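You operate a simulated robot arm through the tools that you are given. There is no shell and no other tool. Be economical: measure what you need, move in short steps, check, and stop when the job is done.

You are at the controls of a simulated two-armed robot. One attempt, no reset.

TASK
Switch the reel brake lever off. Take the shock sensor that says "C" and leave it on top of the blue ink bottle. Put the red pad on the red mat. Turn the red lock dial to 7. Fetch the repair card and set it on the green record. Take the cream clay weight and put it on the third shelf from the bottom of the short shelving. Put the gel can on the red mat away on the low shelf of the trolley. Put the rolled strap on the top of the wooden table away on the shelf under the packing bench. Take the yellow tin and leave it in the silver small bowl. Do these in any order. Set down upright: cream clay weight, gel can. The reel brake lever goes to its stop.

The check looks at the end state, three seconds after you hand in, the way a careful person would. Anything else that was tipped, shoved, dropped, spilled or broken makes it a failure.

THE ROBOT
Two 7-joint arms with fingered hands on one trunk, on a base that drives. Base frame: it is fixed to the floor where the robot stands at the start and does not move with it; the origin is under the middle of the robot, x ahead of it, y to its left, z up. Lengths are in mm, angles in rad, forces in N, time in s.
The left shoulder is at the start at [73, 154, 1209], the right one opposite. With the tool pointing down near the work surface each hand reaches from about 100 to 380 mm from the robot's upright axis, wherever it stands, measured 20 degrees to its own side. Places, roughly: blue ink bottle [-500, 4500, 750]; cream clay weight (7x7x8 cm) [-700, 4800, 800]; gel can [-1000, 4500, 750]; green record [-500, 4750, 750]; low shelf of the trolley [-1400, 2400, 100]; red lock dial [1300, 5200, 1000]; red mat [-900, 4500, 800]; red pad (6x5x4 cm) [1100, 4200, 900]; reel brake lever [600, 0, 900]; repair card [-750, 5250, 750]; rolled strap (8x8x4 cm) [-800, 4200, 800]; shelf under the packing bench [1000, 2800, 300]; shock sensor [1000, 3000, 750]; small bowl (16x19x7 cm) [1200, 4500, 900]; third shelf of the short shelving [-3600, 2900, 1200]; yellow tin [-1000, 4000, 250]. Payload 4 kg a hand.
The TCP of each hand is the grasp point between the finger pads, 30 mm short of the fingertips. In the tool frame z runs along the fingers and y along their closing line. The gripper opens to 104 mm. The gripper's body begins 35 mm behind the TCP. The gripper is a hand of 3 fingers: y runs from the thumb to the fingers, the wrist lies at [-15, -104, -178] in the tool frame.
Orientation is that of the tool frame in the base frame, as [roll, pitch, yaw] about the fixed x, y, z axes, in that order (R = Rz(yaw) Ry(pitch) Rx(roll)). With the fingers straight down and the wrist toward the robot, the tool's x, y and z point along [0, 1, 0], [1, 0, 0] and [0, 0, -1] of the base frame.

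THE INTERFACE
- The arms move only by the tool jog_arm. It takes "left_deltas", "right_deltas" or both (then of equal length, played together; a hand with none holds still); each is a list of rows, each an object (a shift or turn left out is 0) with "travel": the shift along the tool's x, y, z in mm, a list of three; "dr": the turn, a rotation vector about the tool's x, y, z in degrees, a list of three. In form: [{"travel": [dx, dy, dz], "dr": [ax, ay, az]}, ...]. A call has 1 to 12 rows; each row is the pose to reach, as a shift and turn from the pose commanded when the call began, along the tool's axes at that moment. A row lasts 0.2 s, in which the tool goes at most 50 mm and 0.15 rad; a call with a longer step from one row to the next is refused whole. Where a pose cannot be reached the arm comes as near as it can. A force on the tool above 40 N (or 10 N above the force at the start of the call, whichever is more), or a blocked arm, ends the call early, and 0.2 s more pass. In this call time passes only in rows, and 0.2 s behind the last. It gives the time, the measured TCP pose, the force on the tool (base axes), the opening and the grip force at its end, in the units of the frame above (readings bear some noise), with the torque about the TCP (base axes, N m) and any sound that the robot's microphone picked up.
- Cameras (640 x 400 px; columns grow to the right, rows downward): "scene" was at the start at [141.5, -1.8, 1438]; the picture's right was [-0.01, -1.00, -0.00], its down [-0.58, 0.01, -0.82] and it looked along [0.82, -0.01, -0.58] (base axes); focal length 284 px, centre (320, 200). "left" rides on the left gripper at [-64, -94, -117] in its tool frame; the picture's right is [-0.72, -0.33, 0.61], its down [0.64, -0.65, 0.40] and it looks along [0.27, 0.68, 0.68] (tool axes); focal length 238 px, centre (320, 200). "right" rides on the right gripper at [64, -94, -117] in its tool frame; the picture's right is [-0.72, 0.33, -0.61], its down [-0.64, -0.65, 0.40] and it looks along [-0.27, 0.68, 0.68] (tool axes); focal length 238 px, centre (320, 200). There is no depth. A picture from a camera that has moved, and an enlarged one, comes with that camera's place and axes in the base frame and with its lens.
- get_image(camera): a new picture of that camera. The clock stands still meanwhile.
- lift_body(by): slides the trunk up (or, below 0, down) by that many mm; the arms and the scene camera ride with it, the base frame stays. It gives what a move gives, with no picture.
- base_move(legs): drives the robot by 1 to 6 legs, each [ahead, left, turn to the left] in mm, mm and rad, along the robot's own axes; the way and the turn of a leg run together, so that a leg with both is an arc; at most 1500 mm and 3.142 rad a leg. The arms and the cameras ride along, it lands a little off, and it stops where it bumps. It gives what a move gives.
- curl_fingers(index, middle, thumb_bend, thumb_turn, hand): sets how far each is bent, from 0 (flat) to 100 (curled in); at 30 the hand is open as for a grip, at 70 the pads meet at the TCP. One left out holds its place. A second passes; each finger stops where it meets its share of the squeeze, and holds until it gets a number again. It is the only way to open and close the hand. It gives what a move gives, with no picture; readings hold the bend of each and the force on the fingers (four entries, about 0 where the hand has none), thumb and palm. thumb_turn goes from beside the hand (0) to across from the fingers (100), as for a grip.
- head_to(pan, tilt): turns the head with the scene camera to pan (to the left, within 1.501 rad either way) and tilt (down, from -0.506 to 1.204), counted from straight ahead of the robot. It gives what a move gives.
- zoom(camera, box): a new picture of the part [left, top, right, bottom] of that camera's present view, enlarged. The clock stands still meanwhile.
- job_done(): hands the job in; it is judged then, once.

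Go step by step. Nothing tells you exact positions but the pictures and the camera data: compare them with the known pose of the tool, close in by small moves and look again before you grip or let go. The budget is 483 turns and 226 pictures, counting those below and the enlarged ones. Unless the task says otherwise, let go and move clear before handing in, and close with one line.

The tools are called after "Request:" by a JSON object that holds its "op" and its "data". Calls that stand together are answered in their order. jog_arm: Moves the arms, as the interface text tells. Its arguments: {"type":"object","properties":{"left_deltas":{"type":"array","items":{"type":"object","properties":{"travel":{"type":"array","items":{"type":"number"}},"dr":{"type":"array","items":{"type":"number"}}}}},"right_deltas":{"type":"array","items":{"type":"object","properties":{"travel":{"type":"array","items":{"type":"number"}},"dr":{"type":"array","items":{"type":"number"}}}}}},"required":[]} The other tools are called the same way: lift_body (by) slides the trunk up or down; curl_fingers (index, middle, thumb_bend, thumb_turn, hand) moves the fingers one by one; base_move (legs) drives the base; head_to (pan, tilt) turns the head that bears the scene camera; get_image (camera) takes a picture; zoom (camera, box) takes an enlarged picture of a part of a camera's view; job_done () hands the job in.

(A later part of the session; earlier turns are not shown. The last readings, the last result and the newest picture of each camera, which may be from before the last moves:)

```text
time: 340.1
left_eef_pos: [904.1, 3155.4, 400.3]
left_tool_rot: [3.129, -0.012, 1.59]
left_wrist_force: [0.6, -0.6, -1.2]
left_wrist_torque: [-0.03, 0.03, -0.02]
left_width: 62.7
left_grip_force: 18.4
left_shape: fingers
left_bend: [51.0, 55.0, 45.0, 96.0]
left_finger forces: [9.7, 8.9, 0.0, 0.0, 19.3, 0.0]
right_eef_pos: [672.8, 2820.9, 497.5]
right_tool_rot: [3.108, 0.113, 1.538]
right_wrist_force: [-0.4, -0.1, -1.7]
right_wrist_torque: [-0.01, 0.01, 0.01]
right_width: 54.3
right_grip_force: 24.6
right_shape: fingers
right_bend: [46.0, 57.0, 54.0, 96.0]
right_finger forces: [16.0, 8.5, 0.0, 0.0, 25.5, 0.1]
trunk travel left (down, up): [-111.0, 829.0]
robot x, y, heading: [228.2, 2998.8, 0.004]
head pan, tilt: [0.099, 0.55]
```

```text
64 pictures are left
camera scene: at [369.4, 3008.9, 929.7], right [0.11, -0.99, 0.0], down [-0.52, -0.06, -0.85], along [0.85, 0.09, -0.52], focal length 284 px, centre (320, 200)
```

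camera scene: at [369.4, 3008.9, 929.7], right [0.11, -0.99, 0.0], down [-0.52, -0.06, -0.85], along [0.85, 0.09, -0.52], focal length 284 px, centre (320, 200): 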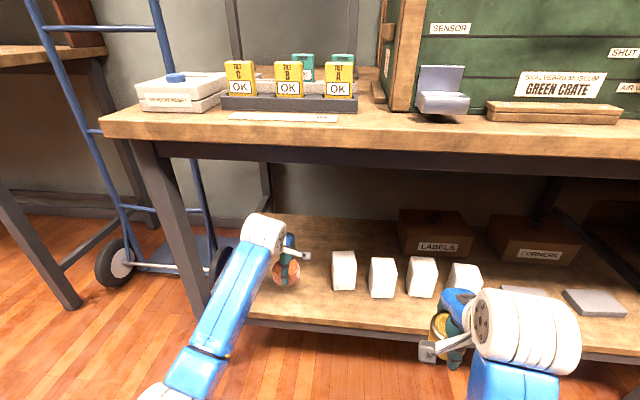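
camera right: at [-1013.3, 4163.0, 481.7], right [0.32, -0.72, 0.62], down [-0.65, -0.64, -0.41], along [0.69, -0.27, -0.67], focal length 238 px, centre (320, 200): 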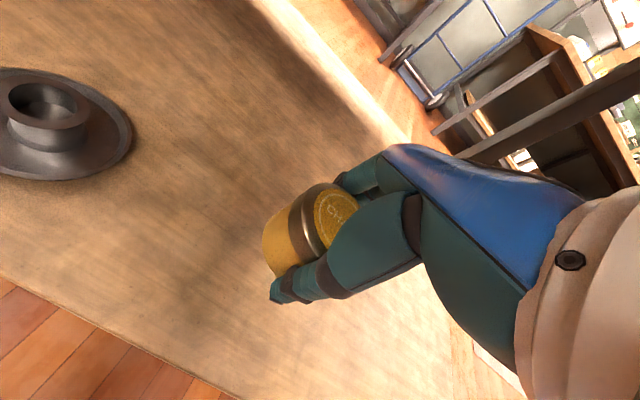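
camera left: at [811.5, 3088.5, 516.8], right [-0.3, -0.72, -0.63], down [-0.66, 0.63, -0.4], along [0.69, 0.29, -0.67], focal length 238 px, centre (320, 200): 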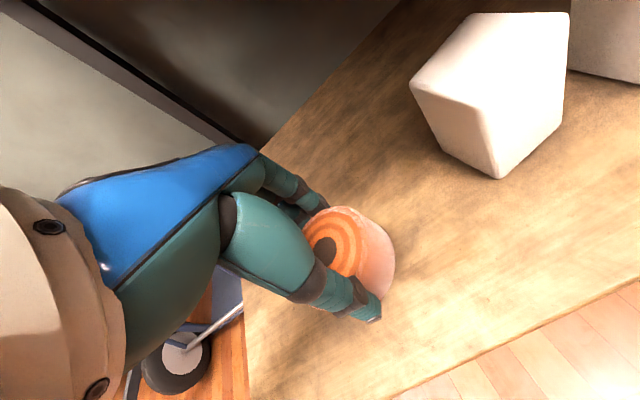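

Good clearance on all sides. Lowering to the shelf.

Request:
{"op": "jog_arm", "data": {"left_deltas": [{"travel": [0, 0, 25]}, {"travel": [0, 0, 38]}, {"travel": [0, 0, 44]}, {"travel": [0, 0, 48]}, {"travel": [0, 0, 52]}]}}

```text
time: 341.3
left_eef_pos: [905.5, 3155.6, 348.6]
left_tool_rot: [3.127, -0.012, 1.589]
left_wrist_force: [-0.7, -0.5, -1.2]
left_wrist_torque: [0.02, 0.01, 0.01]
left_width: 62.9
left_grip_force: 18.6
left_shape: fingers
left_bend: [51.0, 55.0, 45.0, 96.0]
left_finger forces: [9.7, 9.0, 0.1, 0.0, 19.3, 0.1]
right_eef_pos: [672.8, 2821.5, 497.3]
right_tool_rot: [3.108, 0.114, 1.54]
right_wrist_force: [-0.3, -0.1, -1.2]
right_wrist_torque: [-0.01, -0.02, -0.02]
right_width: 54.5
right_grip_force: 24.6
right_shape: fingers
right_bend: [46.0, 57.0, 54.0, 96.0]
right_finger forces: [16.0, 8.4, 0.0, 0.0, 25.5, 0.0]
trunk travel left (down, up): [-111.0, 829.0]
robot x, y, heading: [222.1, 2998.0, 0.006]
head pan, tilt: [0.099, 0.55]
```

Request:
{"op": "jog_arm", "data": {"left_deltas": [{"travel": [0, 0, 5]}, {"travel": [0, 0, 10]}, {"travel": [0, 0, 14]}, {"travel": [0, 0, 18]}, {"travel": [0, 0, 21]}]}}

Request:
{"op": "get_image", "data": {"camera": "left"}}

```text
time: 342.4
left_eef_pos: [911.3, 3154.7, 343.8]
left_tool_rot: [3.104, -0.012, 1.589]
left_wrist_force: [-5.3, -0.1, 20.8]
left_wrist_torque: [0.02, 0.18, 0.06]
left_width: 63.7
left_grip_force: 21.9
left_shape: fingers
left_bend: [54.0, 57.0, 43.0, 95.0]
left_finger forces: [9.0, 8.8, 0.0, 0.0, 26.6, 0.1]
right_eef_pos: [671.8, 2820.9, 496.7]
right_tool_rot: [3.105, 0.115, 1.538]
right_wrist_force: [-0.9, -0.3, -1.1]
right_wrist_torque: [0.0, -0.01, 0.01]
right_width: 54.5
right_grip_force: 25.1
right_shape: fingers
right_bend: [46.0, 57.0, 54.0, 96.0]
right_finger forces: [15.9, 8.4, 0.0, 0.0, 25.5, 0.0]
trunk travel left (down, up): [-111.0, 829.0]
robot x, y, heading: [226.7, 2998.6, 0.005]
head pan, tilt: [0.099, 0.55]
stopped in row 5 (left hand): the force on the tool passed its limit at 41 N (the readings are from after the stop); the commanded pose is now the measured one
```

```text
63 pictures are left
camera left: at [814.1, 3089.1, 456.4], right [-0.29, -0.72, -0.63], down [-0.65, 0.63, -0.42], along [0.71, 0.29, -0.65], focal length 238 px, centre (320, 200)
```

left: 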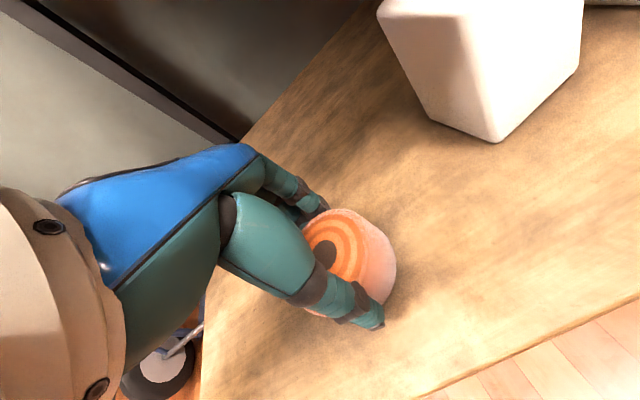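

On the shelf. Easing up 4 mm and releasing.

Request:
{"op": "jog_arm", "data": {"left_deltas": [{"travel": [0, 0, -4]}]}}

Request:
{"op": "curl_fingers", "data": {"hand": "left", "index": 30, "middle": 30, "thumb_bend": 30}}

Request:
{"op": "jog_arm", "data": {"left_deltas": [{"travel": [0, 0, -30]}, {"travel": [0, 0, -65]}, {"travel": [0, -40, -75]}, {"travel": [0, -85, -75]}, {"travel": [0, -130, -75]}, {"travel": [0, -175, -75]}, {"travel": [0, -210, -80]}]}}

Request:
{"op": "get_image", "data": {"camera": "scene"}}

```text
time: 342.8
left_eef_pos: [908.3, 3155.1, 343.3]
left_tool_rot: [3.108, -0.012, 1.588]
left_wrist_force: [1.2, -0.6, 13.4]
left_wrist_torque: [0.04, -0.23, 0.05]
left_width: 63.7
left_grip_force: 21.2
left_shape: fingers
left_bend: [53.0, 56.0, 43.0, 95.0]
left_finger forces: [10.8, 10.5, 0.0, 0.0, 21.1, 0.0]
right_eef_pos: [672.8, 2820.7, 496.9]
right_tool_rot: [3.106, 0.113, 1.537]
right_wrist_force: [0.0, -0.2, -1.7]
right_wrist_torque: [-0.01, -0.01, 0.01]
right_width: 54.3
right_grip_force: 25.0
right_shape: fingers
right_bend: [46.0, 57.0, 54.0, 96.0]
right_finger forces: [15.9, 8.4, 0.0, 0.1, 25.5, 0.0]
trunk travel left (down, up): [-111.0, 829.0]
robot x, y, heading: [226.7, 3001.7, 0.001]
head pan, tilt: [0.099, 0.55]
```

```text
time: 343.8
left_eef_pos: [910.2, 3154.6, 342.0]
left_tool_rot: [3.113, -0.011, 1.588]
left_wrist_force: [-0.2, 0.1, -0.3]
left_wrist_torque: [0.0, -0.01, 0.0]
left_width: 102.7
left_grip_force: 0.0
left_shape: fingers
left_bend: [30.0, 30.0, 30.0, 97.0]
left_finger forces: [0.1, 0.1, 0.0, 0.1, 0.1, 0.1]
right_eef_pos: [673.3, 2821.6, 496.0]
right_tool_rot: [3.109, 0.116, 1.538]
right_wrist_force: [0.3, 0.5, -0.2]
right_wrist_torque: [-0.05, 0.04, 0.0]
right_width: 54.0
right_grip_force: 24.4
right_shape: fingers
right_bend: [46.0, 57.0, 54.0, 96.0]
right_finger forces: [15.9, 8.5, 0.1, 0.1, 25.4, 0.0]
trunk travel left (down, up): [-111.0, 829.0]
robot x, y, heading: [226.6, 3002.0, 0.006]
head pan, tilt: [0.099, 0.55]
```

```text
time: 345.4
left_eef_pos: [695.6, 3151.3, 415.9]
left_tool_rot: [3.113, -0.01, 1.588]
left_wrist_force: [-0.2, -0.1, -0.7]
left_wrist_torque: [0.01, -0.01, 0.02]
left_width: 102.9
left_grip_force: 0.1
left_shape: fingers
left_bend: [30.0, 30.0, 30.0, 97.0]
left_finger forces: [0.0, 0.0, 0.0, 0.0, 0.1, 0.1]
right_eef_pos: [672.4, 2820.1, 496.6]
right_tool_rot: [3.107, 0.115, 1.538]
right_wrist_force: [-0.9, -0.3, -0.7]
right_wrist_torque: [0.02, -0.01, -0.01]
right_width: 54.4
right_grip_force: 24.9
right_shape: fingers
right_bend: [46.0, 57.0, 54.0, 96.0]
right_finger forces: [16.0, 8.3, 0.1, 0.1, 25.5, 0.0]
trunk travel left (down, up): [-111.0, 829.0]
robot x, y, heading: [229.3, 2999.3, 0.007]
head pan, tilt: [0.099, 0.55]
```

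```text
62 pictures are left
camera scene: at [368.7, 3009.0, 929.9], right [0.11, -0.99, 0.0], down [-0.52, -0.06, -0.85], along [0.85, 0.09, -0.52], focal length 284 px, centre (320, 200)
```

scene: 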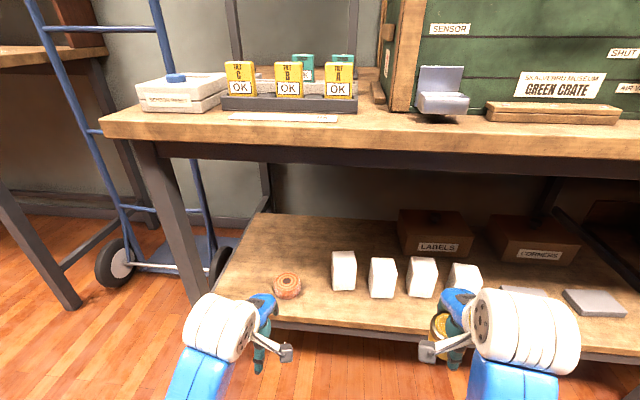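

Strap is on the shelf. Raising the trunk and heading to the counter with the bowl.

Request:
{"op": "lift_body", "data": {"by": 400}}

Request:
{"op": "lift_body", "data": {"by": 230}}

Request:
{"op": "base_move", "data": {"legs": [[-120, 0, -0.007], [0, 900, 0], [0, 765, 0]]}}

Request:
{"op": "head_to", "data": {"pan": 0.0, "tilt": 0.5}}

Request:
{"op": "get_image", "data": {"camera": "scene"}}

```text
time: 349.2
left_eef_pos: [697.2, 3151.7, 815.3]
left_tool_rot: [3.113, -0.008, 1.587]
left_wrist_force: [-0.9, 0.1, -0.2]
left_wrist_torque: [0.0, 0.01, -0.02]
left_width: 102.9
left_grip_force: 0.0
left_shape: fingers
left_bend: [30.0, 30.0, 30.0, 97.0]
left_finger forces: [0.1, 0.0, 0.0, 0.0, 0.0, 0.0]
right_eef_pos: [674.8, 2820.5, 896.7]
right_tool_rot: [3.112, 0.115, 1.542]
right_wrist_force: [0.3, -0.3, -1.3]
right_wrist_torque: [0.02, 0.01, 0.0]
right_width: 54.4
right_grip_force: 25.4
right_shape: fingers
right_bend: [46.0, 57.0, 54.0, 96.0]
right_finger forces: [15.9, 8.4, 0.0, 0.0, 25.4, 0.1]
trunk travel left (down, up): [-511.0, 429.0]
robot x, y, heading: [228.0, 3000.5, 0.003]
head pan, tilt: [0.099, 0.55]
```

```text
time: 351.7
left_eef_pos: [697.4, 3152.3, 1045.6]
left_tool_rot: [3.114, -0.01, 1.588]
left_wrist_force: [0.2, 0.2, 0.1]
left_wrist_torque: [-0.02, 0.01, 0.04]
left_width: 103.1
left_grip_force: 0.1
left_shape: fingers
left_bend: [30.0, 30.0, 30.0, 97.0]
left_finger forces: [0.0, 0.0, 0.1, 0.0, 0.0, 0.1]
right_eef_pos: [673.1, 2820.5, 1125.7]
right_tool_rot: [3.11, 0.113, 1.54]
right_wrist_force: [0.0, -0.2, -0.2]
right_wrist_torque: [0.0, -0.02, -0.03]
right_width: 54.3
right_grip_force: 24.8
right_shape: fingers
right_bend: [46.0, 57.0, 54.0, 96.0]
right_finger forces: [16.1, 8.4, 0.0, 0.0, 25.5, 0.1]
trunk travel left (down, up): [-741.0, 199.0]
robot x, y, heading: [225.8, 2998.7, 0.005]
head pan, tilt: [0.099, 0.55]
```

```text
time: 361.0
left_eef_pos: [575.4, 4821.7, 1046.6]
left_tool_rot: [3.111, -0.013, 1.584]
left_wrist_force: [-0.1, -0.1, 0.5]
left_wrist_torque: [0.02, 0.02, 0.01]
left_width: 102.9
left_grip_force: 0.0
left_shape: fingers
left_bend: [30.0, 30.0, 30.0, 97.0]
left_finger forces: [0.0, 0.1, 0.1, 0.0, 0.0, 0.0]
right_eef_pos: [550.0, 4490.1, 1126.7]
right_tool_rot: [3.109, 0.113, 1.534]
right_wrist_force: [0.2, -0.2, -1.8]
right_wrist_torque: [-0.01, 0.02, 0.01]
right_width: 54.3
right_grip_force: 24.9
right_shape: fingers
right_bend: [46.0, 57.0, 54.0, 96.0]
right_finger forces: [16.0, 8.5, 0.1, 0.0, 25.5, 0.1]
trunk travel left (down, up): [-741.0, 199.0]
robot x, y, heading: [102.6, 4674.4, -0.001]
head pan, tilt: [0.099, 0.55]
```

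```text
time: 361.7
left_eef_pos: [573.4, 4822.3, 1045.3]
left_tool_rot: [3.112, -0.012, 1.582]
left_wrist_force: [0.1, 0.0, -0.5]
left_wrist_torque: [-0.01, 0.03, 0.0]
left_width: 103.0
left_grip_force: 0.0
left_shape: fingers
left_bend: [30.0, 30.0, 30.0, 97.0]
left_finger forces: [0.0, 0.0, 0.0, 0.0, 0.1, 0.0]
right_eef_pos: [549.2, 4493.0, 1127.0]
right_tool_rot: [3.108, 0.116, 1.533]
right_wrist_force: [-0.6, -0.7, -1.8]
right_wrist_torque: [0.01, -0.01, 0.02]
right_width: 54.3
right_grip_force: 24.7
right_shape: fingers
right_bend: [46.0, 57.0, 54.0, 96.0]
right_finger forces: [16.0, 8.4, 0.0, 0.0, 25.5, 0.0]
trunk travel left (down, up): [-741.0, 199.0]
robot x, y, heading: [104.9, 4674.3, 0.001]
head pan, tilt: [0.0, 0.499]
```

```text
61 pictures are left
camera scene: at [248.7, 4673.0, 1564.4], right [0.0, -1.0, 0.0], down [-0.48, 0.0, -0.88], along [0.88, 0.0, -0.48], focal length 284 px, centre (320, 200)
```

scene: 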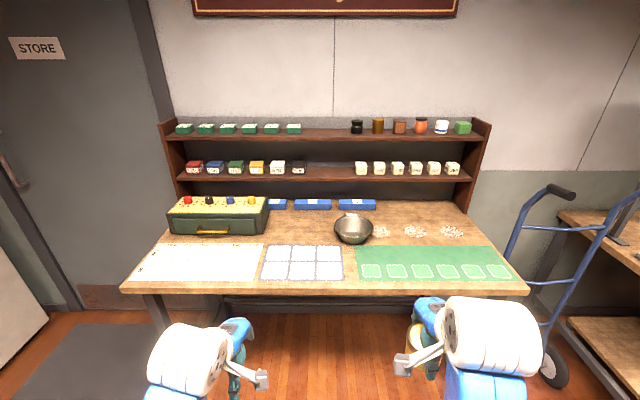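

I see the bowl and, on the green box to the left, four coloured dials (red at far left). Driving in for the bowl.

Request:
{"op": "base_move", "data": {"legs": [[460, 0, 0]]}}

Request:
{"op": "head_to", "data": {"pan": -0.1, "tilt": 0.75}}

Request:
{"op": "jog_arm", "data": {"right_deltas": [{"travel": [5, 40, 10]}, {"travel": [15, 75, 20], "dr": [0.5, 2, -0.5]}, {"travel": [25, 110, 30], "dr": [1.2, 4, -1.2]}, {"travel": [35, 140, 45], "dr": [1.8, 6.6, -2.1]}]}}

Request:
{"op": "get_image", "data": {"camera": "scene"}}

Request:
{"op": "get_image", "data": {"camera": "right"}}

```text
time: 364.4
left_eef_pos: [1031.0, 4826.3, 1047.4]
left_tool_rot: [3.109, -0.011, 1.587]
left_wrist_force: [0.6, 0.2, -0.3]
left_wrist_torque: [-0.01, -0.02, -0.02]
left_width: 102.9
left_grip_force: 0.2
left_shape: fingers
left_bend: [30.0, 30.0, 30.0, 97.0]
left_finger forces: [0.0, 0.0, 0.1, 0.0, 0.1, 0.0]
right_eef_pos: [1006.6, 4495.5, 1128.2]
right_tool_rot: [3.106, 0.115, 1.537]
right_wrist_force: [0.0, -0.2, -0.8]
right_wrist_torque: [-0.01, 0.02, -0.01]
right_width: 53.9
right_grip_force: 24.9
right_shape: fingers
right_bend: [46.0, 57.0, 54.0, 96.0]
right_finger forces: [16.0, 8.5, 0.0, 0.0, 25.3, 0.1]
trunk travel left (down, up): [-741.0, 199.0]
robot x, y, heading: [562.8, 4673.5, 0.007]
head pan, tilt: [0.0, 0.499]
```

```text
time: 365.2
left_eef_pos: [1032.1, 4826.3, 1046.9]
left_tool_rot: [3.112, -0.01, 1.587]
left_wrist_force: [-0.5, 0.4, -0.4]
left_wrist_torque: [0.02, 0.03, -0.01]
left_width: 103.1
left_grip_force: 0.0
left_shape: fingers
left_bend: [30.0, 30.0, 30.0, 97.0]
left_finger forces: [0.1, 0.0, 0.0, 0.0, 0.0, 0.0]
right_eef_pos: [1008.8, 4495.5, 1127.1]
right_tool_rot: [3.108, 0.115, 1.536]
right_wrist_force: [-0.3, -0.1, -1.3]
right_wrist_torque: [0.04, 0.02, 0.0]
right_width: 54.3
right_grip_force: 24.5
right_shape: fingers
right_bend: [46.0, 57.0, 54.0, 96.0]
right_finger forces: [16.0, 8.5, 0.0, 0.1, 25.4, 0.1]
trunk travel left (down, up): [-741.0, 199.0]
robot x, y, heading: [564.1, 4673.4, 0.003]
head pan, tilt: [-0.099, 0.75]
```

```text
time: 366.2
left_eef_pos: [1034.0, 4826.7, 1045.6]
left_tool_rot: [3.112, -0.011, 1.587]
left_wrist_force: [0.4, -0.3, -0.4]
left_wrist_torque: [0.03, 0.02, 0.03]
left_width: 102.8
left_grip_force: 0.0
left_shape: fingers
left_bend: [30.0, 30.0, 30.0, 97.0]
left_finger forces: [0.1, 0.1, 0.0, 0.0, 0.1, 0.0]
right_eef_pos: [1150.9, 4519.1, 1083.8]
right_tool_rot: [-3.14, 0.0, 1.575]
right_wrist_force: [0.4, -0.1, -0.4]
right_wrist_torque: [-0.03, 0.01, -0.03]
right_width: 54.1
right_grip_force: 25.4
right_shape: fingers
right_bend: [46.0, 57.0, 54.0, 96.0]
right_finger forces: [15.9, 8.6, 0.0, 0.1, 25.2, 0.0]
trunk travel left (down, up): [-741.0, 199.0]
robot x, y, heading: [566.2, 4670.8, 0.001]
head pan, tilt: [-0.099, 0.75]
```

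```text
60 pictures are left
camera scene: at [701.4, 4666.5, 1542.3], right [-0.1, -1.0, 0.0], down [-0.68, 0.06, -0.73], along [0.73, -0.07, -0.68], focal length 284 px, centre (320, 200)
```

scene: 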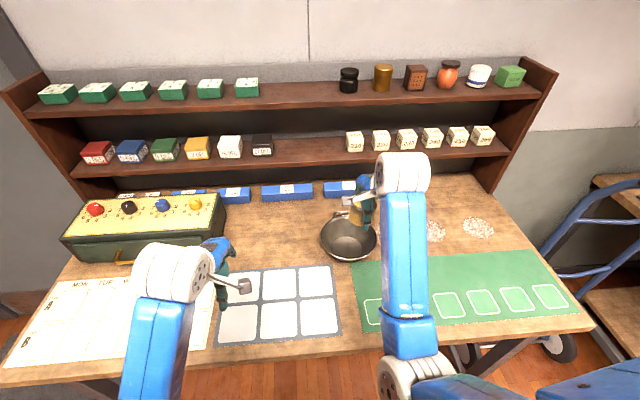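

```text
59 pictures are left
camera right: at [1055.6, 4582.5, 1199.8], right [0.33, -0.72, 0.61], down [-0.65, -0.64, -0.4], along [0.68, -0.26, -0.68], focal length 238 px, centre (320, 200)
```

right: 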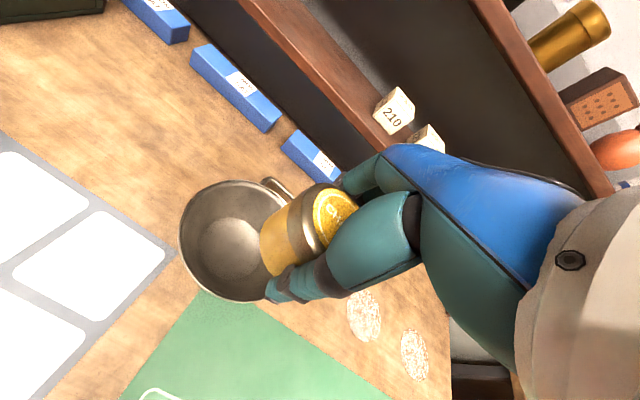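

Bowl centre is near (1200, 4542). Moving the tin above it and checking.

Request:
{"op": "jog_arm", "data": {"right_deltas": [{"travel": [12, 25, 15]}, {"travel": [23, 48, 40]}, {"travel": [23, 48, 80]}]}}

Request:
{"op": "get_image", "data": {"camera": "right"}}

Request:
{"op": "zoom", "data": {"camera": "scene", "box": [270, 140, 440, 290]}}

```text
time: 367.0
left_eef_pos: [1033.2, 4826.5, 1047.1]
left_tool_rot: [3.111, -0.011, 1.587]
left_wrist_force: [0.1, 0.5, -0.7]
left_wrist_torque: [0.02, 0.03, 0.01]
left_width: 102.9
left_grip_force: 0.1
left_shape: fingers
left_bend: [30.0, 30.0, 30.0, 97.0]
left_finger forces: [0.0, 0.0, 0.2, 0.0, 0.0, 0.1]
right_eef_pos: [1197.7, 4544.3, 1006.1]
right_tool_rot: [3.141, 0.0, 1.576]
right_wrist_force: [0.0, -0.1, -1.7]
right_wrist_torque: [-0.04, 0.03, -0.02]
right_width: 54.3
right_grip_force: 24.4
right_shape: fingers
right_bend: [46.0, 57.0, 54.0, 96.0]
right_finger forces: [15.8, 8.7, 0.0, 0.1, 24.9, 0.0]
trunk travel left (down, up): [-741.0, 199.0]
robot x, y, heading: [564.7, 4675.0, 0.006]
head pan, tilt: [-0.099, 0.75]
```

```text
58 pictures are left
camera right: at [1102.0, 4607.6, 1121.7], right [0.33, -0.72, 0.61], down [-0.65, -0.64, -0.4], along [0.69, -0.26, -0.68], focal length 238 px, centre (320, 200)
```

right: 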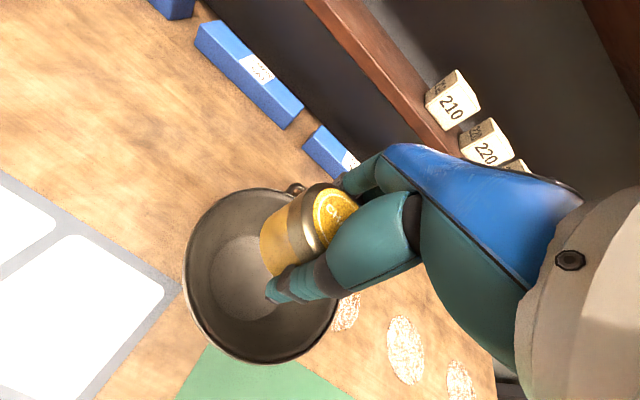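

```text
2.67 times, centred on (355, 215) of scene
camera zoom: at [699.6, 4666.4, 1542.5], right [-0.1, -1.0, 0.0], down [-0.68, 0.06, -0.73], along [0.73, -0.07, -0.68], focal length 757 px, centre (227, 160)
```

zoom: 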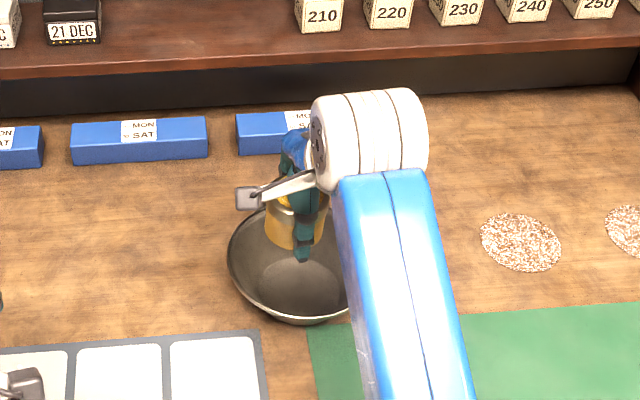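

Centred. Lowering into the bowl.

Request:
{"op": "jog_arm", "data": {"right_deltas": [{"travel": [0, 1, 45]}, {"travel": [0, 1, 85]}, {"travel": [0, 1, 97]}, {"travel": [0, 1, 102]}, {"travel": [0, 1, 106]}]}}

Request:
{"op": "zoom", "data": {"camera": "scene", "box": [270, 140, 440, 290]}}

```text
time: 368.2
left_eef_pos: [1031.0, 4826.3, 1046.7]
left_tool_rot: [3.109, -0.011, 1.588]
left_wrist_force: [-0.7, 0.9, 1.0]
left_wrist_torque: [0.0, 0.01, -0.01]
left_width: 102.8
left_grip_force: 0.0
left_shape: fingers
left_bend: [30.0, 30.0, 30.0, 97.0]
left_finger forces: [0.1, 0.0, 0.0, 0.1, 0.0, 0.1]
right_eef_pos: [1199.0, 4543.3, 900.1]
right_tool_rot: [3.136, 0.0, 1.577]
right_wrist_force: [2.3, -1.6, 5.7]
right_wrist_torque: [-0.09, -0.2, -0.01]
right_width: 54.1
right_grip_force: 31.5
right_shape: fingers
right_bend: [46.0, 58.0, 54.0, 96.0]
right_finger forces: [16.8, 15.7, 0.0, 0.1, 30.6, 0.0]
trunk travel left (down, up): [-741.0, 199.0]
robot x, y, heading: [561.9, 4673.1, 0.006]
head pan, tilt: [-0.099, 0.75]
```

```text
2.67 times, centred on (355, 215) of scene
camera zoom: at [697.7, 4666.6, 1542.8], right [-0.1, -1.0, 0.0], down [-0.68, 0.06, -0.73], along [0.73, -0.07, -0.68], focal length 757 px, centre (227, 160)
```

zoom: 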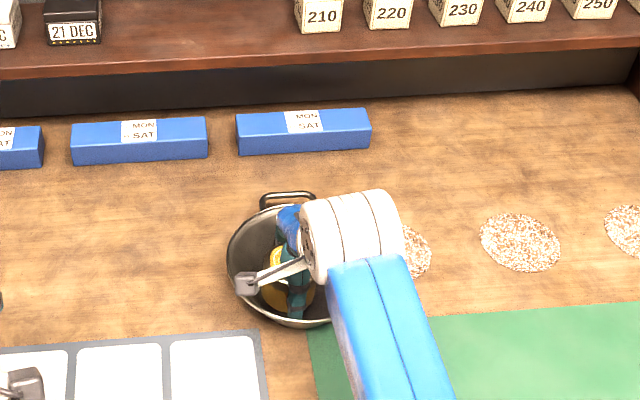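

Contact with the bowl's bottom. Opening just enough to release, then rising.

Request:
{"op": "curl_fingers", "data": {"hand": "right", "index": 40, "middle": 46, "thumb_bend": 46}}

Request:
{"op": "jog_arm", "data": {"right_deltas": [{"travel": [0, 0, -15]}, {"travel": [0, 0, -40]}, {"travel": [0, 0, -80]}, {"travel": [0, 0, -120]}]}}

Request:
{"op": "zoom", "data": {"camera": "scene", "box": [270, 140, 440, 290]}}

```text
time: 369.2
left_eef_pos: [1030.6, 4827.2, 1046.6]
left_tool_rot: [3.109, -0.011, 1.586]
left_wrist_force: [0.7, 0.8, -0.2]
left_wrist_torque: [0.0, -0.03, -0.02]
left_width: 102.8
left_grip_force: 0.0
left_shape: fingers
left_bend: [30.0, 30.0, 30.0, 97.0]
left_finger forces: [0.0, 0.0, 0.0, 0.0, 0.1, 0.0]
right_eef_pos: [1197.6, 4544.4, 899.5]
right_tool_rot: [3.138, -0.001, 1.575]
right_wrist_force: [0.9, -0.1, 11.6]
right_wrist_torque: [0.09, 0.02, -0.14]
right_width: 61.3
right_grip_force: 15.1
right_shape: fingers
right_bend: [43.0, 47.0, 49.0, 97.0]
right_finger forces: [13.3, 0.8, 0.1, 0.0, 15.9, 0.0]
trunk travel left (down, up): [-741.0, 199.0]
robot x, y, heading: [562.9, 4673.2, 0.004]
head pan, tilt: [-0.099, 0.75]
```

```text
time: 370.2
left_eef_pos: [1032.6, 4825.7, 1046.3]
left_tool_rot: [3.112, -0.012, 1.588]
left_wrist_force: [-0.4, -0.1, 0.5]
left_wrist_torque: [0.03, -0.01, 0.01]
left_width: 102.8
left_grip_force: 0.0
left_shape: fingers
left_bend: [30.0, 30.0, 30.0, 97.0]
left_finger forces: [0.0, 0.1, 0.0, 0.0, 0.0, 0.0]
right_eef_pos: [1198.8, 4542.0, 1015.9]
right_tool_rot: [-3.141, 0.001, 1.577]
right_wrist_force: [-0.2, 0.0, -0.3]
right_wrist_torque: [-0.02, 0.0, 0.02]
right_width: 70.2
right_grip_force: 0.0
right_shape: fingers
right_bend: [40.0, 46.0, 46.0, 97.0]
right_finger forces: [0.0, 0.1, 0.0, 0.0, 0.0, 0.1]
trunk travel left (down, up): [-741.0, 199.0]
robot x, y, heading: [565.8, 4674.0, -0.002]
head pan, tilt: [-0.099, 0.75]
```

```text
2.67 times, centred on (355, 215) of scene
camera zoom: at [700.4, 4666.8, 1542.3], right [-0.1, -1.0, 0.0], down [-0.68, 0.06, -0.73], along [0.73, -0.07, -0.68], focal length 757 px, centre (227, 160)
```

zoom: 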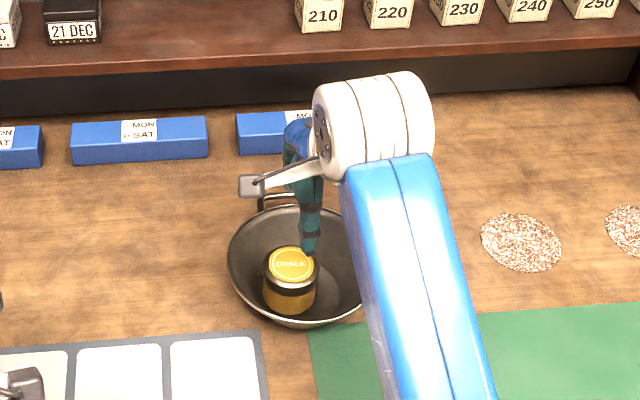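

The tin is in the bowl. Retracting the right hand and inspecting the red dial.

Request:
{"op": "jog_arm", "data": {"right_deltas": [{"travel": [0, -10, -40]}, {"travel": [0, -50, -60]}, {"travel": [-5, -95, -75]}, {"travel": [-10, -140, -80]}, {"travel": [-15, -180, -80]}]}}

Request:
{"op": "head_to", "data": {"pan": 0.55, "tilt": 0.55}}

Request:
{"op": "get_image", "data": {"camera": "scene"}}

```text
time: 371.4
left_eef_pos: [1030.4, 4826.5, 1046.7]
left_tool_rot: [3.111, -0.011, 1.587]
left_wrist_force: [0.1, -0.1, 0.3]
left_wrist_torque: [-0.03, 0.01, 0.01]
left_width: 103.0
left_grip_force: 0.0
left_shape: fingers
left_bend: [30.0, 30.0, 30.0, 97.0]
left_finger forces: [0.0, 0.0, 0.0, 0.0, 0.0, 0.0]
right_eef_pos: [1018.5, 4527.6, 1097.8]
right_tool_rot: [3.139, 0.001, 1.579]
right_wrist_force: [-0.8, 0.2, -0.2]
right_wrist_torque: [-0.01, -0.02, -0.02]
right_width: 70.3
right_grip_force: 0.0
right_shape: fingers
right_bend: [40.0, 46.0, 46.0, 97.0]
right_finger forces: [0.0, 0.0, 0.1, 0.0, 0.0, 0.0]
trunk travel left (down, up): [-741.0, 199.0]
robot x, y, heading: [562.8, 4673.8, 0.006]
head pan, tilt: [-0.099, 0.75]
```

```text
time: 372.4
left_eef_pos: [1031.1, 4827.4, 1047.4]
left_tool_rot: [3.111, -0.012, 1.586]
left_wrist_force: [0.0, -0.4, -0.4]
left_wrist_torque: [0.02, -0.01, -0.01]
left_width: 103.1
left_grip_force: 0.1
left_shape: fingers
left_bend: [30.0, 30.0, 30.0, 97.0]
left_finger forces: [0.1, 0.0, 0.1, 0.0, 0.0, 0.1]
right_eef_pos: [1022.0, 4528.4, 1099.0]
right_tool_rot: [3.141, 0.0, 1.576]
right_wrist_force: [0.3, 0.1, 1.0]
right_wrist_torque: [-0.04, -0.01, 0.01]
right_width: 70.3
right_grip_force: 0.0
right_shape: fingers
right_bend: [40.0, 46.0, 46.0, 97.0]
right_finger forces: [0.0, 0.0, 0.1, 0.0, 0.0, 0.1]
trunk travel left (down, up): [-741.0, 199.0]
robot x, y, heading: [566.7, 4674.6, -0.0]
head pan, tilt: [0.55, 0.55]
```

```text
54 pictures are left
camera scene: at [693.5, 4721.7, 1559.8], right [0.53, -0.85, 0.0], down [-0.45, -0.27, -0.85], along [0.72, 0.45, -0.52], focal length 284 px, centre (320, 200)
```

scene: 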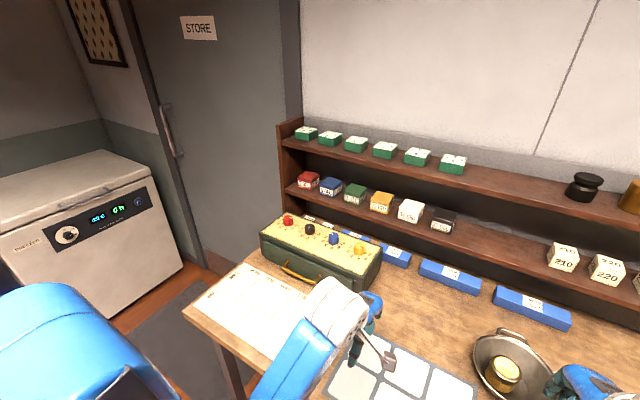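

Request:
{"op": "zoom", "data": {"camera": "scene", "box": [250, 200, 400, 300]}}

Request:
{"op": "zoom", "data": {"camera": "scene", "box": [265, 205, 325, 245]}}

```text
4.00 times, centred on (325, 250) of scene
camera zoom: at [693.5, 4721.7, 1559.8], right [0.53, -0.85, 0.0], down [-0.45, -0.27, -0.85], along [0.72, 0.45, -0.52], focal length 1136 px, centre (300, 0)
```

zoom: 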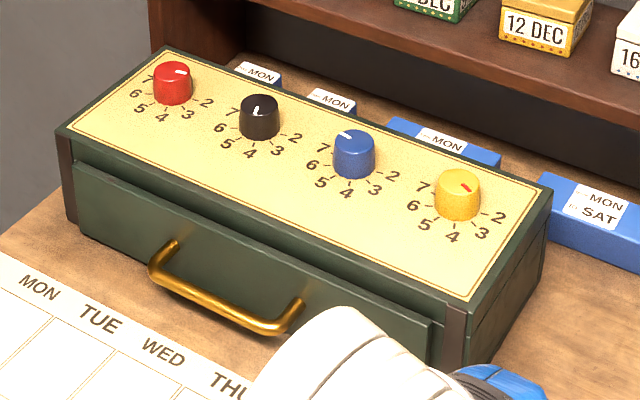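

```text
10.00 times, centred on (295, 225) of scene
camera zoom: at [693.5, 4721.7, 1559.8], right [0.53, -0.85, 0.0], down [-0.45, -0.27, -0.85], along [0.72, 0.45, -0.52], focal length 2839 px, centre (570, -50)
```

zoom: 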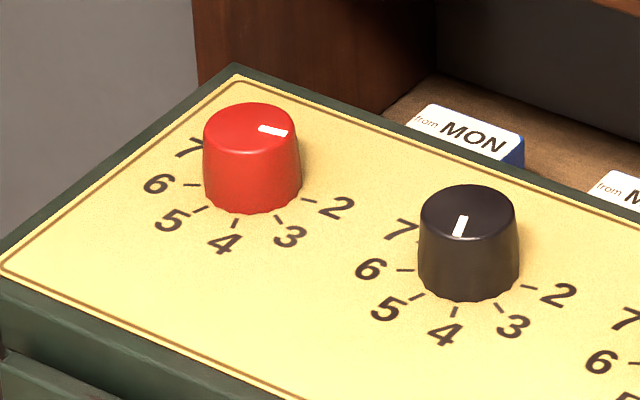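

The four dials are vertical-axis knobs with digits spaced 36°; red points at about 1, and 7 is to the left (+y). I'll move to put the left hand in front of it.

Request:
{"op": "base_move", "data": {"legs": [[30, 400, 0]]}}

Request:
{"op": "jog_arm", "data": {"left_deltas": [{"travel": [0, 20, -40]}, {"travel": [0, 55, -70]}, {"travel": [0, 95, -90]}, {"travel": [0, 135, -100]}]}}

Request:
{"op": "get_image", "data": {"camera": "left"}}

Request:
{"op": "head_to", "data": {"pan": 0.25, "tilt": 0.7}}

Request:
{"op": "get_image", "data": {"camera": "scene"}}

```text
time: 374.9
left_eef_pos: [1061.4, 5217.8, 1047.1]
left_tool_rot: [3.113, -0.013, 1.584]
left_wrist_force: [-0.4, 0.8, 0.1]
left_wrist_torque: [0.04, -0.01, -0.01]
left_width: 103.3
left_grip_force: 0.1
left_shape: fingers
left_bend: [30.0, 30.0, 30.0, 97.0]
left_finger forces: [0.0, 0.0, 0.0, 0.0, 0.0, 0.0]
right_eef_pos: [1049.9, 4921.1, 1097.1]
right_tool_rot: [-3.141, -0.004, 1.575]
right_wrist_force: [0.6, 0.6, -0.5]
right_wrist_torque: [0.0, 0.04, 0.02]
right_width: 70.5
right_grip_force: 0.0
right_shape: fingers
right_bend: [40.0, 46.0, 46.0, 97.0]
right_finger forces: [0.1, 0.1, 0.1, 0.0, 0.1, 0.0]
trunk travel left (down, up): [-741.0, 199.0]
robot x, y, heading: [593.1, 5068.8, 0.001]
head pan, tilt: [0.55, 0.55]
```

```text
time: 375.9
left_eef_pos: [1192.2, 5220.9, 1151.4]
left_tool_rot: [3.114, -0.013, 1.585]
left_wrist_force: [0.7, 0.0, -0.8]
left_wrist_torque: [-0.02, 0.01, 0.0]
left_width: 102.6
left_grip_force: 0.0
left_shape: fingers
left_bend: [30.0, 30.0, 30.0, 97.0]
left_finger forces: [0.0, 0.0, 0.0, 0.0, 0.0, 0.0]
right_eef_pos: [1049.6, 4922.9, 1096.7]
right_tool_rot: [-3.141, 0.002, 1.573]
right_wrist_force: [-0.3, -0.2, -0.2]
right_wrist_torque: [0.0, 0.01, 0.04]
right_width: 70.5
right_grip_force: 0.0
right_shape: fingers
right_bend: [40.0, 46.0, 46.0, 97.0]
right_finger forces: [0.1, 0.0, 0.0, 0.0, 0.1, 0.1]
trunk travel left (down, up): [-741.0, 199.0]
robot x, y, heading: [592.7, 5075.4, 0.002]
head pan, tilt: [0.55, 0.55]
```

```text
51 pictures are left
camera left: at [1097.6, 5155.7, 1265.5], right [-0.3, -0.72, -0.63], down [-0.65, 0.64, -0.42], along [0.7, 0.29, -0.66], focal length 238 px, centre (320, 200)
```

left: 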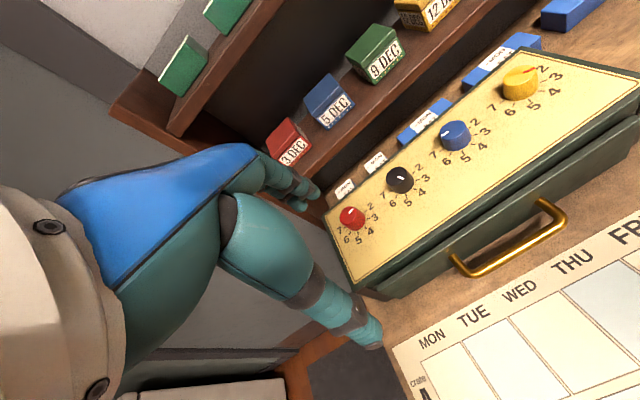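

```text
time: 376.7
left_eef_pos: [1191.9, 5222.4, 1151.9]
left_tool_rot: [3.112, -0.011, 1.587]
left_wrist_force: [-0.8, 0.0, 0.3]
left_wrist_torque: [-0.01, -0.01, 0.01]
left_width: 102.6
left_grip_force: 0.0
left_shape: fingers
left_bend: [30.0, 30.0, 30.0, 97.0]
left_finger forces: [0.0, 0.1, 0.0, 0.0, 0.0, 0.1]
right_eef_pos: [1049.3, 4922.7, 1098.2]
right_tool_rot: [3.141, -0.001, 1.574]
right_wrist_force: [-0.2, 1.1, 0.3]
right_wrist_torque: [0.01, -0.01, -0.01]
right_width: 70.2
right_grip_force: 0.0
right_shape: fingers
right_bend: [40.0, 46.0, 46.0, 97.0]
right_finger forces: [0.0, 0.0, 0.0, 0.1, 0.0, 0.1]
trunk travel left (down, up): [-741.0, 199.0]
robot x, y, heading: [594.2, 5069.5, 0.003]
head pan, tilt: [0.25, 0.7]
```

```text
50 pictures are left
camera scene: at [728.9, 5092.1, 1546.7], right [0.25, -0.97, 0.0], down [-0.63, -0.16, -0.76], along [0.74, 0.19, -0.65], focal length 284 px, centre (320, 200)
```

scene: 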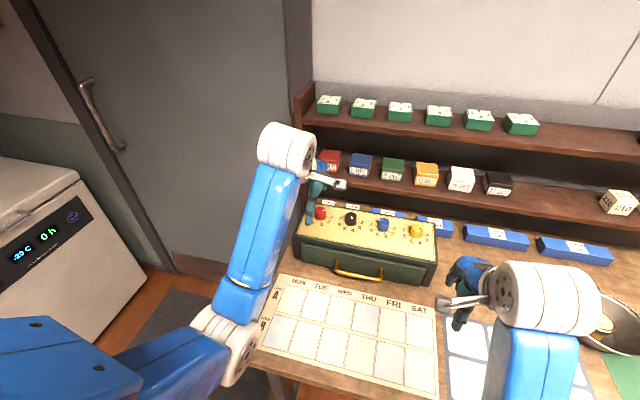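

Request:
{"op": "zoom", "data": {"camera": "left", "box": [320, 150, 440, 260]}}

Request:
{"op": "zoom", "data": {"camera": "scene", "box": [295, 190, 395, 260]}}

```text
3.64 times, centred on (380, 205) of left
camera zoom: at [1095.9, 5155.9, 1265.8], right [-0.3, -0.72, -0.63], down [-0.65, 0.64, -0.42], along [0.7, 0.29, -0.65], focal length 867 px, centre (102, 182)
```

zoom: 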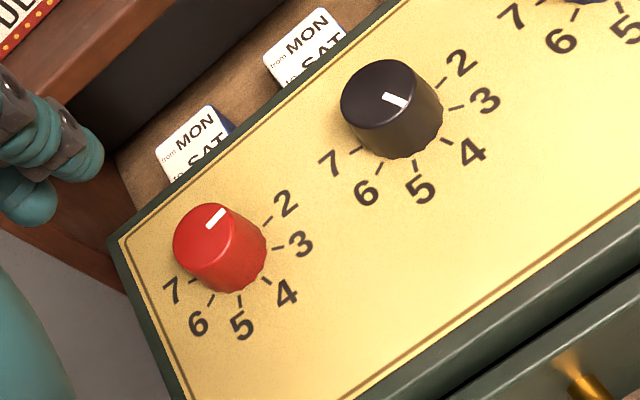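

```text
5.71 times, centred on (345, 225) of scene
camera zoom: at [728.9, 5092.1, 1546.7], right [0.25, -0.97, 0.0], down [-0.63, -0.16, -0.76], along [0.74, 0.19, -0.65], focal length 1622 px, centre (177, 57)
```

zoom: 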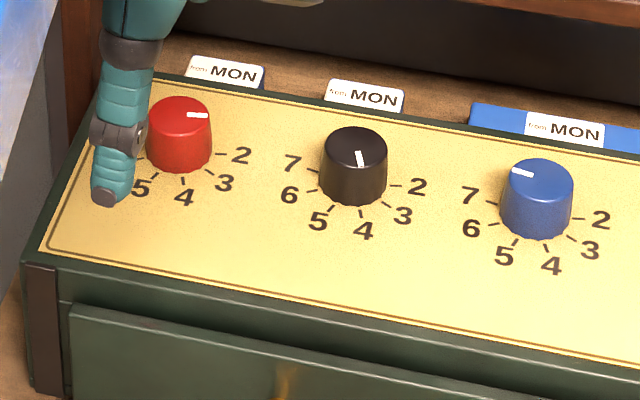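

The red pointer is at 2; 7 is 180° clockwise (through 3–6). Knob top is at (1329, 5244, 985). I'll narrow the left hand's opening, pre-rotate it −45° about its axis and bring it above the knob.

Request:
{"op": "curl_fingers", "data": {"hand": "left", "index": 46, "middle": 46, "thumb_bend": 46}}

Request:
{"op": "jog_arm", "data": {"left_deltas": [{"travel": [4, 20, 0], "dr": [1.7, 0, -7]}, {"travel": [8, 45, 5], "dr": [1.7, 0, -14]}, {"travel": [12, 70, 15], "dr": [1.7, 0, -21]}, {"travel": [16, 95, 30], "dr": [1.7, 0, -28]}, {"travel": [20, 118, 50], "dr": [1.7, 0, -35]}, {"travel": [22, 135, 75], "dr": [1.7, 0, -42]}, {"travel": [22, 137, 92], "dr": [1.7, 0, -45]}]}}

Request:
{"op": "get_image", "data": {"camera": "left"}}

Request:
{"op": "zoom", "data": {"camera": "scene", "box": [255, 130, 395, 240]}}

```text
time: 377.7
left_eef_pos: [1193.3, 5220.9, 1151.4]
left_tool_rot: [3.112, -0.01, 1.585]
left_wrist_force: [0.5, -0.2, -0.2]
left_wrist_torque: [0.03, -0.01, -0.03]
left_width: 62.8
left_grip_force: 0.1
left_shape: fingers
left_bend: [46.0, 46.0, 46.0, 97.0]
left_finger forces: [0.0, 0.0, 0.0, 0.0, 0.0, 0.0]
right_eef_pos: [1047.7, 4923.1, 1097.9]
right_tool_rot: [-3.141, 0.002, 1.574]
right_wrist_force: [-0.6, -0.6, -0.3]
right_wrist_torque: [-0.02, -0.01, -0.05]
right_width: 70.2
right_grip_force: 0.1
right_shape: fingers
right_bend: [40.0, 46.0, 46.0, 97.0]
right_finger forces: [0.0, 0.0, 0.1, 0.0, 0.0, 0.1]
trunk travel left (down, up): [-741.0, 199.0]
robot x, y, heading: [594.3, 5068.7, -0.004]
head pan, tilt: [0.25, 0.7]
```

```text
time: 379.3
left_eef_pos: [1331.2, 5246.3, 1060.9]
left_tool_rot: [3.137, 0.003, 2.372]
left_wrist_force: [0.0, 0.4, 0.0]
left_wrist_torque: [-0.03, 0.03, 0.02]
left_width: 63.2
left_grip_force: 0.0
left_shape: fingers
left_bend: [46.0, 46.0, 46.0, 97.0]
left_finger forces: [0.0, 0.0, 0.0, 0.0, 0.1, 0.1]
right_eef_pos: [1048.1, 4923.5, 1098.1]
right_tool_rot: [-3.141, -0.001, 1.573]
right_wrist_force: [0.0, 1.3, 0.6]
right_wrist_torque: [0.0, 0.0, -0.01]
right_width: 70.4
right_grip_force: 0.1
right_shape: fingers
right_bend: [40.0, 46.0, 46.0, 97.0]
right_finger forces: [0.1, 0.1, 0.0, 0.1, 0.0, 0.0]
trunk travel left (down, up): [-741.0, 199.0]
robot x, y, heading: [594.6, 5071.3, 0.002]
head pan, tilt: [0.25, 0.7]
```

```text
47 pictures are left
camera left: at [1312.8, 5135.1, 1179.0], right [0.29, -0.73, -0.61], down [-0.91, -0.02, -0.41], along [0.29, 0.68, -0.68], focal length 238 px, centre (320, 200)
```

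left: 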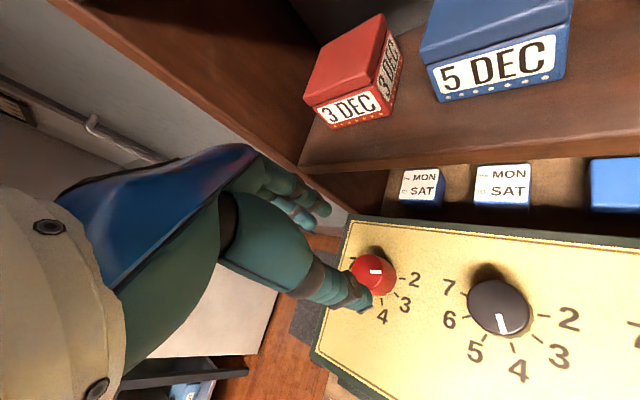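

```text
3.64 times, centred on (325, 185) of scene
camera zoom: at [729.5, 5091.8, 1546.6], right [0.25, -0.97, 0.0], down [-0.63, -0.16, -0.76], along [0.74, 0.19, -0.65], focal length 1032 px, centre (302, 254)
```

zoom: 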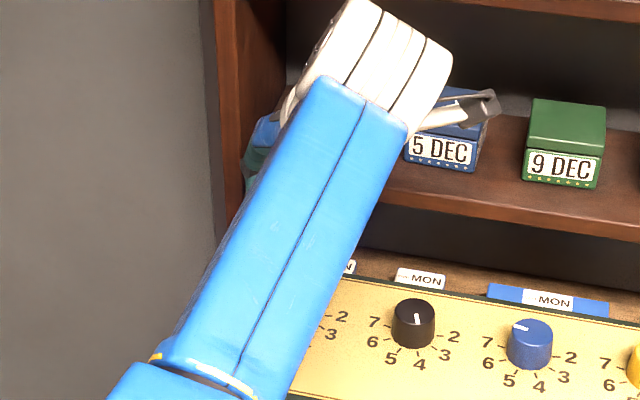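

Red knob at (1329, 5241). Small correction and descend to grip it.

Request:
{"op": "jog_arm", "data": {"left_deltas": [{"travel": [-2, -5, 25]}, {"travel": [-2, -5, 50]}, {"travel": [-2, -5, 68]}]}}

Request:
{"op": "get_image", "data": {"camera": "left"}}

```text
time: 380.1
left_eef_pos: [1330.1, 5243.3, 995.3]
left_tool_rot: [3.135, 0.005, 2.371]
left_wrist_force: [0.3, -0.2, 0.5]
left_wrist_torque: [0.05, -0.02, -0.01]
left_width: 63.1
left_grip_force: 1.2
left_shape: fingers
left_bend: [46.0, 46.0, 46.0, 97.0]
left_finger forces: [0.0, 1.7, 0.0, 0.1, 0.1, 0.0]
right_eef_pos: [1048.4, 4922.6, 1098.8]
right_tool_rot: [3.14, 0.0, 1.574]
right_wrist_force: [0.0, -0.2, 0.1]
right_wrist_torque: [0.0, -0.01, 0.02]
right_width: 70.5
right_grip_force: 0.0
right_shape: fingers
right_bend: [40.0, 46.0, 46.0, 97.0]
right_finger forces: [0.0, 0.0, 0.0, 0.0, 0.0, 0.1]
trunk travel left (down, up): [-741.0, 199.0]
robot x, y, heading: [592.5, 5071.1, -0.001]
head pan, tilt: [0.25, 0.7]
```

```text
45 pictures are left
camera left: at [1311.2, 5130.5, 1112.1], right [0.29, -0.73, -0.61], down [-0.91, -0.02, -0.41], along [0.29, 0.68, -0.68], focal length 238 px, centre (320, 200)
```

left: 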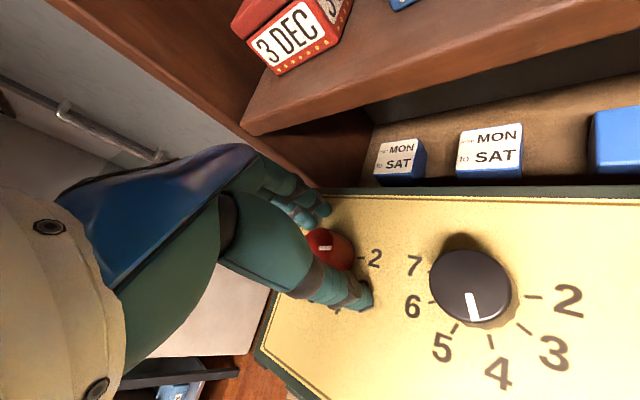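

The knob is between the fingers. Closing gently on it.

Request:
{"op": "curl_fingers", "data": {"hand": "left", "index": 66, "middle": 66, "thumb_bend": 66}}

Request:
{"op": "get_image", "data": {"camera": "left"}}

```text
time: 381.1
left_eef_pos: [1330.2, 5240.7, 994.0]
left_tool_rot: [3.139, 0.004, 2.37]
left_wrist_force: [2.0, 1.8, 2.6]
left_wrist_torque: [0.15, -0.1, -0.04]
left_width: 23.0
left_grip_force: 7.5
left_shape: fingers
left_bend: [62.0, 62.0, 61.0, 97.0]
left_finger forces: [2.9, 7.1, 0.0, 0.0, 4.7, 0.1]
right_eef_pos: [1048.1, 4924.1, 1097.6]
right_tool_rot: [-3.141, 0.003, 1.574]
right_wrist_force: [0.4, -0.5, 0.1]
right_wrist_torque: [-0.01, -0.03, 0.0]
right_width: 70.5
right_grip_force: 0.0
right_shape: fingers
right_bend: [40.0, 46.0, 46.0, 97.0]
right_finger forces: [0.0, 0.1, 0.0, 0.1, 0.0, 0.0]
trunk travel left (down, up): [-741.0, 199.0]
robot x, y, heading: [594.8, 5072.0, 0.003]
head pan, tilt: [0.25, 0.7]
```

```text
44 pictures are left
camera left: at [1311.7, 5131.1, 1111.9], right [0.29, -0.74, -0.61], down [-0.91, -0.02, -0.41], along [0.29, 0.68, -0.68], focal length 238 px, centre (320, 200)
```

left: 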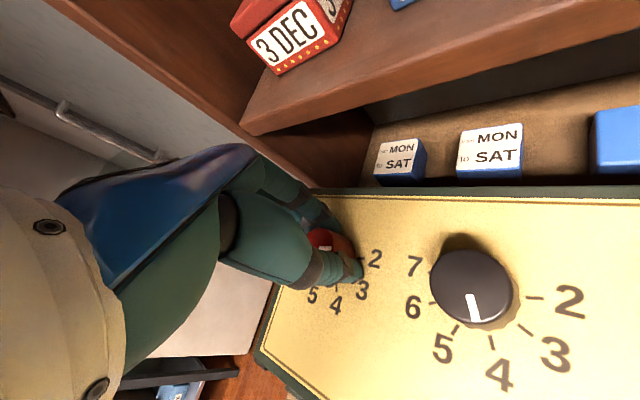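

Gripped. Turning clockwise by 90° in steps.

Request:
{"op": "jog_arm", "data": {"left_deltas": [{"dr": [0, 0, 7.5]}, {"dr": [0, 0, 15]}, {"dr": [0, 0, 22.5]}, {"dr": [0, 0, 30]}, {"dr": [0, 0, 37.5]}, {"dr": [0, 0, 45]}, {"dr": [0, 0, 52.5]}, {"dr": [0, 0, 60]}, {"dr": [0, 0, 67.5]}, {"dr": [0, 0, 75]}, {"dr": [0, 0, 82.5]}, {"dr": [0, 0, 90]}]}}

Request:
{"op": "get_image", "data": {"camera": "left"}}

```text
time: 383.7
left_eef_pos: [1328.8, 5241.6, 995.3]
left_tool_rot: [3.139, -0.003, 0.795]
left_wrist_force: [-8.4, -4.6, -3.1]
left_wrist_torque: [-0.13, 0.19, 0.08]
left_width: 24.4
left_grip_force: 6.1
left_shape: fingers
left_bend: [63.0, 65.0, 60.0, 94.0]
left_finger forces: [2.7, 1.0, 0.0, 0.0, 8.5, 0.1]
right_eef_pos: [1048.4, 4922.4, 1097.6]
right_tool_rot: [3.139, 0.001, 1.575]
right_wrist_force: [-0.4, -0.3, 0.2]
right_wrist_torque: [-0.01, -0.01, 0.01]
right_width: 70.5
right_grip_force: 0.0
right_shape: fingers
right_bend: [40.0, 46.0, 46.0, 97.0]
right_finger forces: [0.1, 0.0, 0.0, 0.0, 0.1, 0.0]
trunk travel left (down, up): [-741.0, 199.0]
robot x, y, heading: [591.5, 5073.8, -0.001]
head pan, tilt: [0.25, 0.7]
```

```text
43 pictures are left
camera left: at [1218.2, 5262.3, 1112.9], right [-0.73, -0.29, -0.62], down [-0.02, 0.91, -0.4], along [0.68, -0.29, -0.68], focal length 238 px, centre (320, 200)
```

left: 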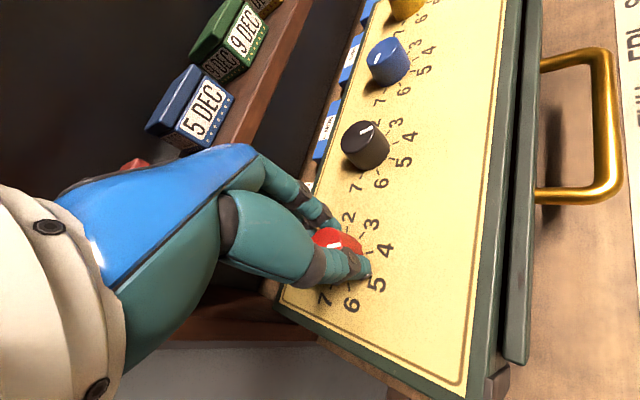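

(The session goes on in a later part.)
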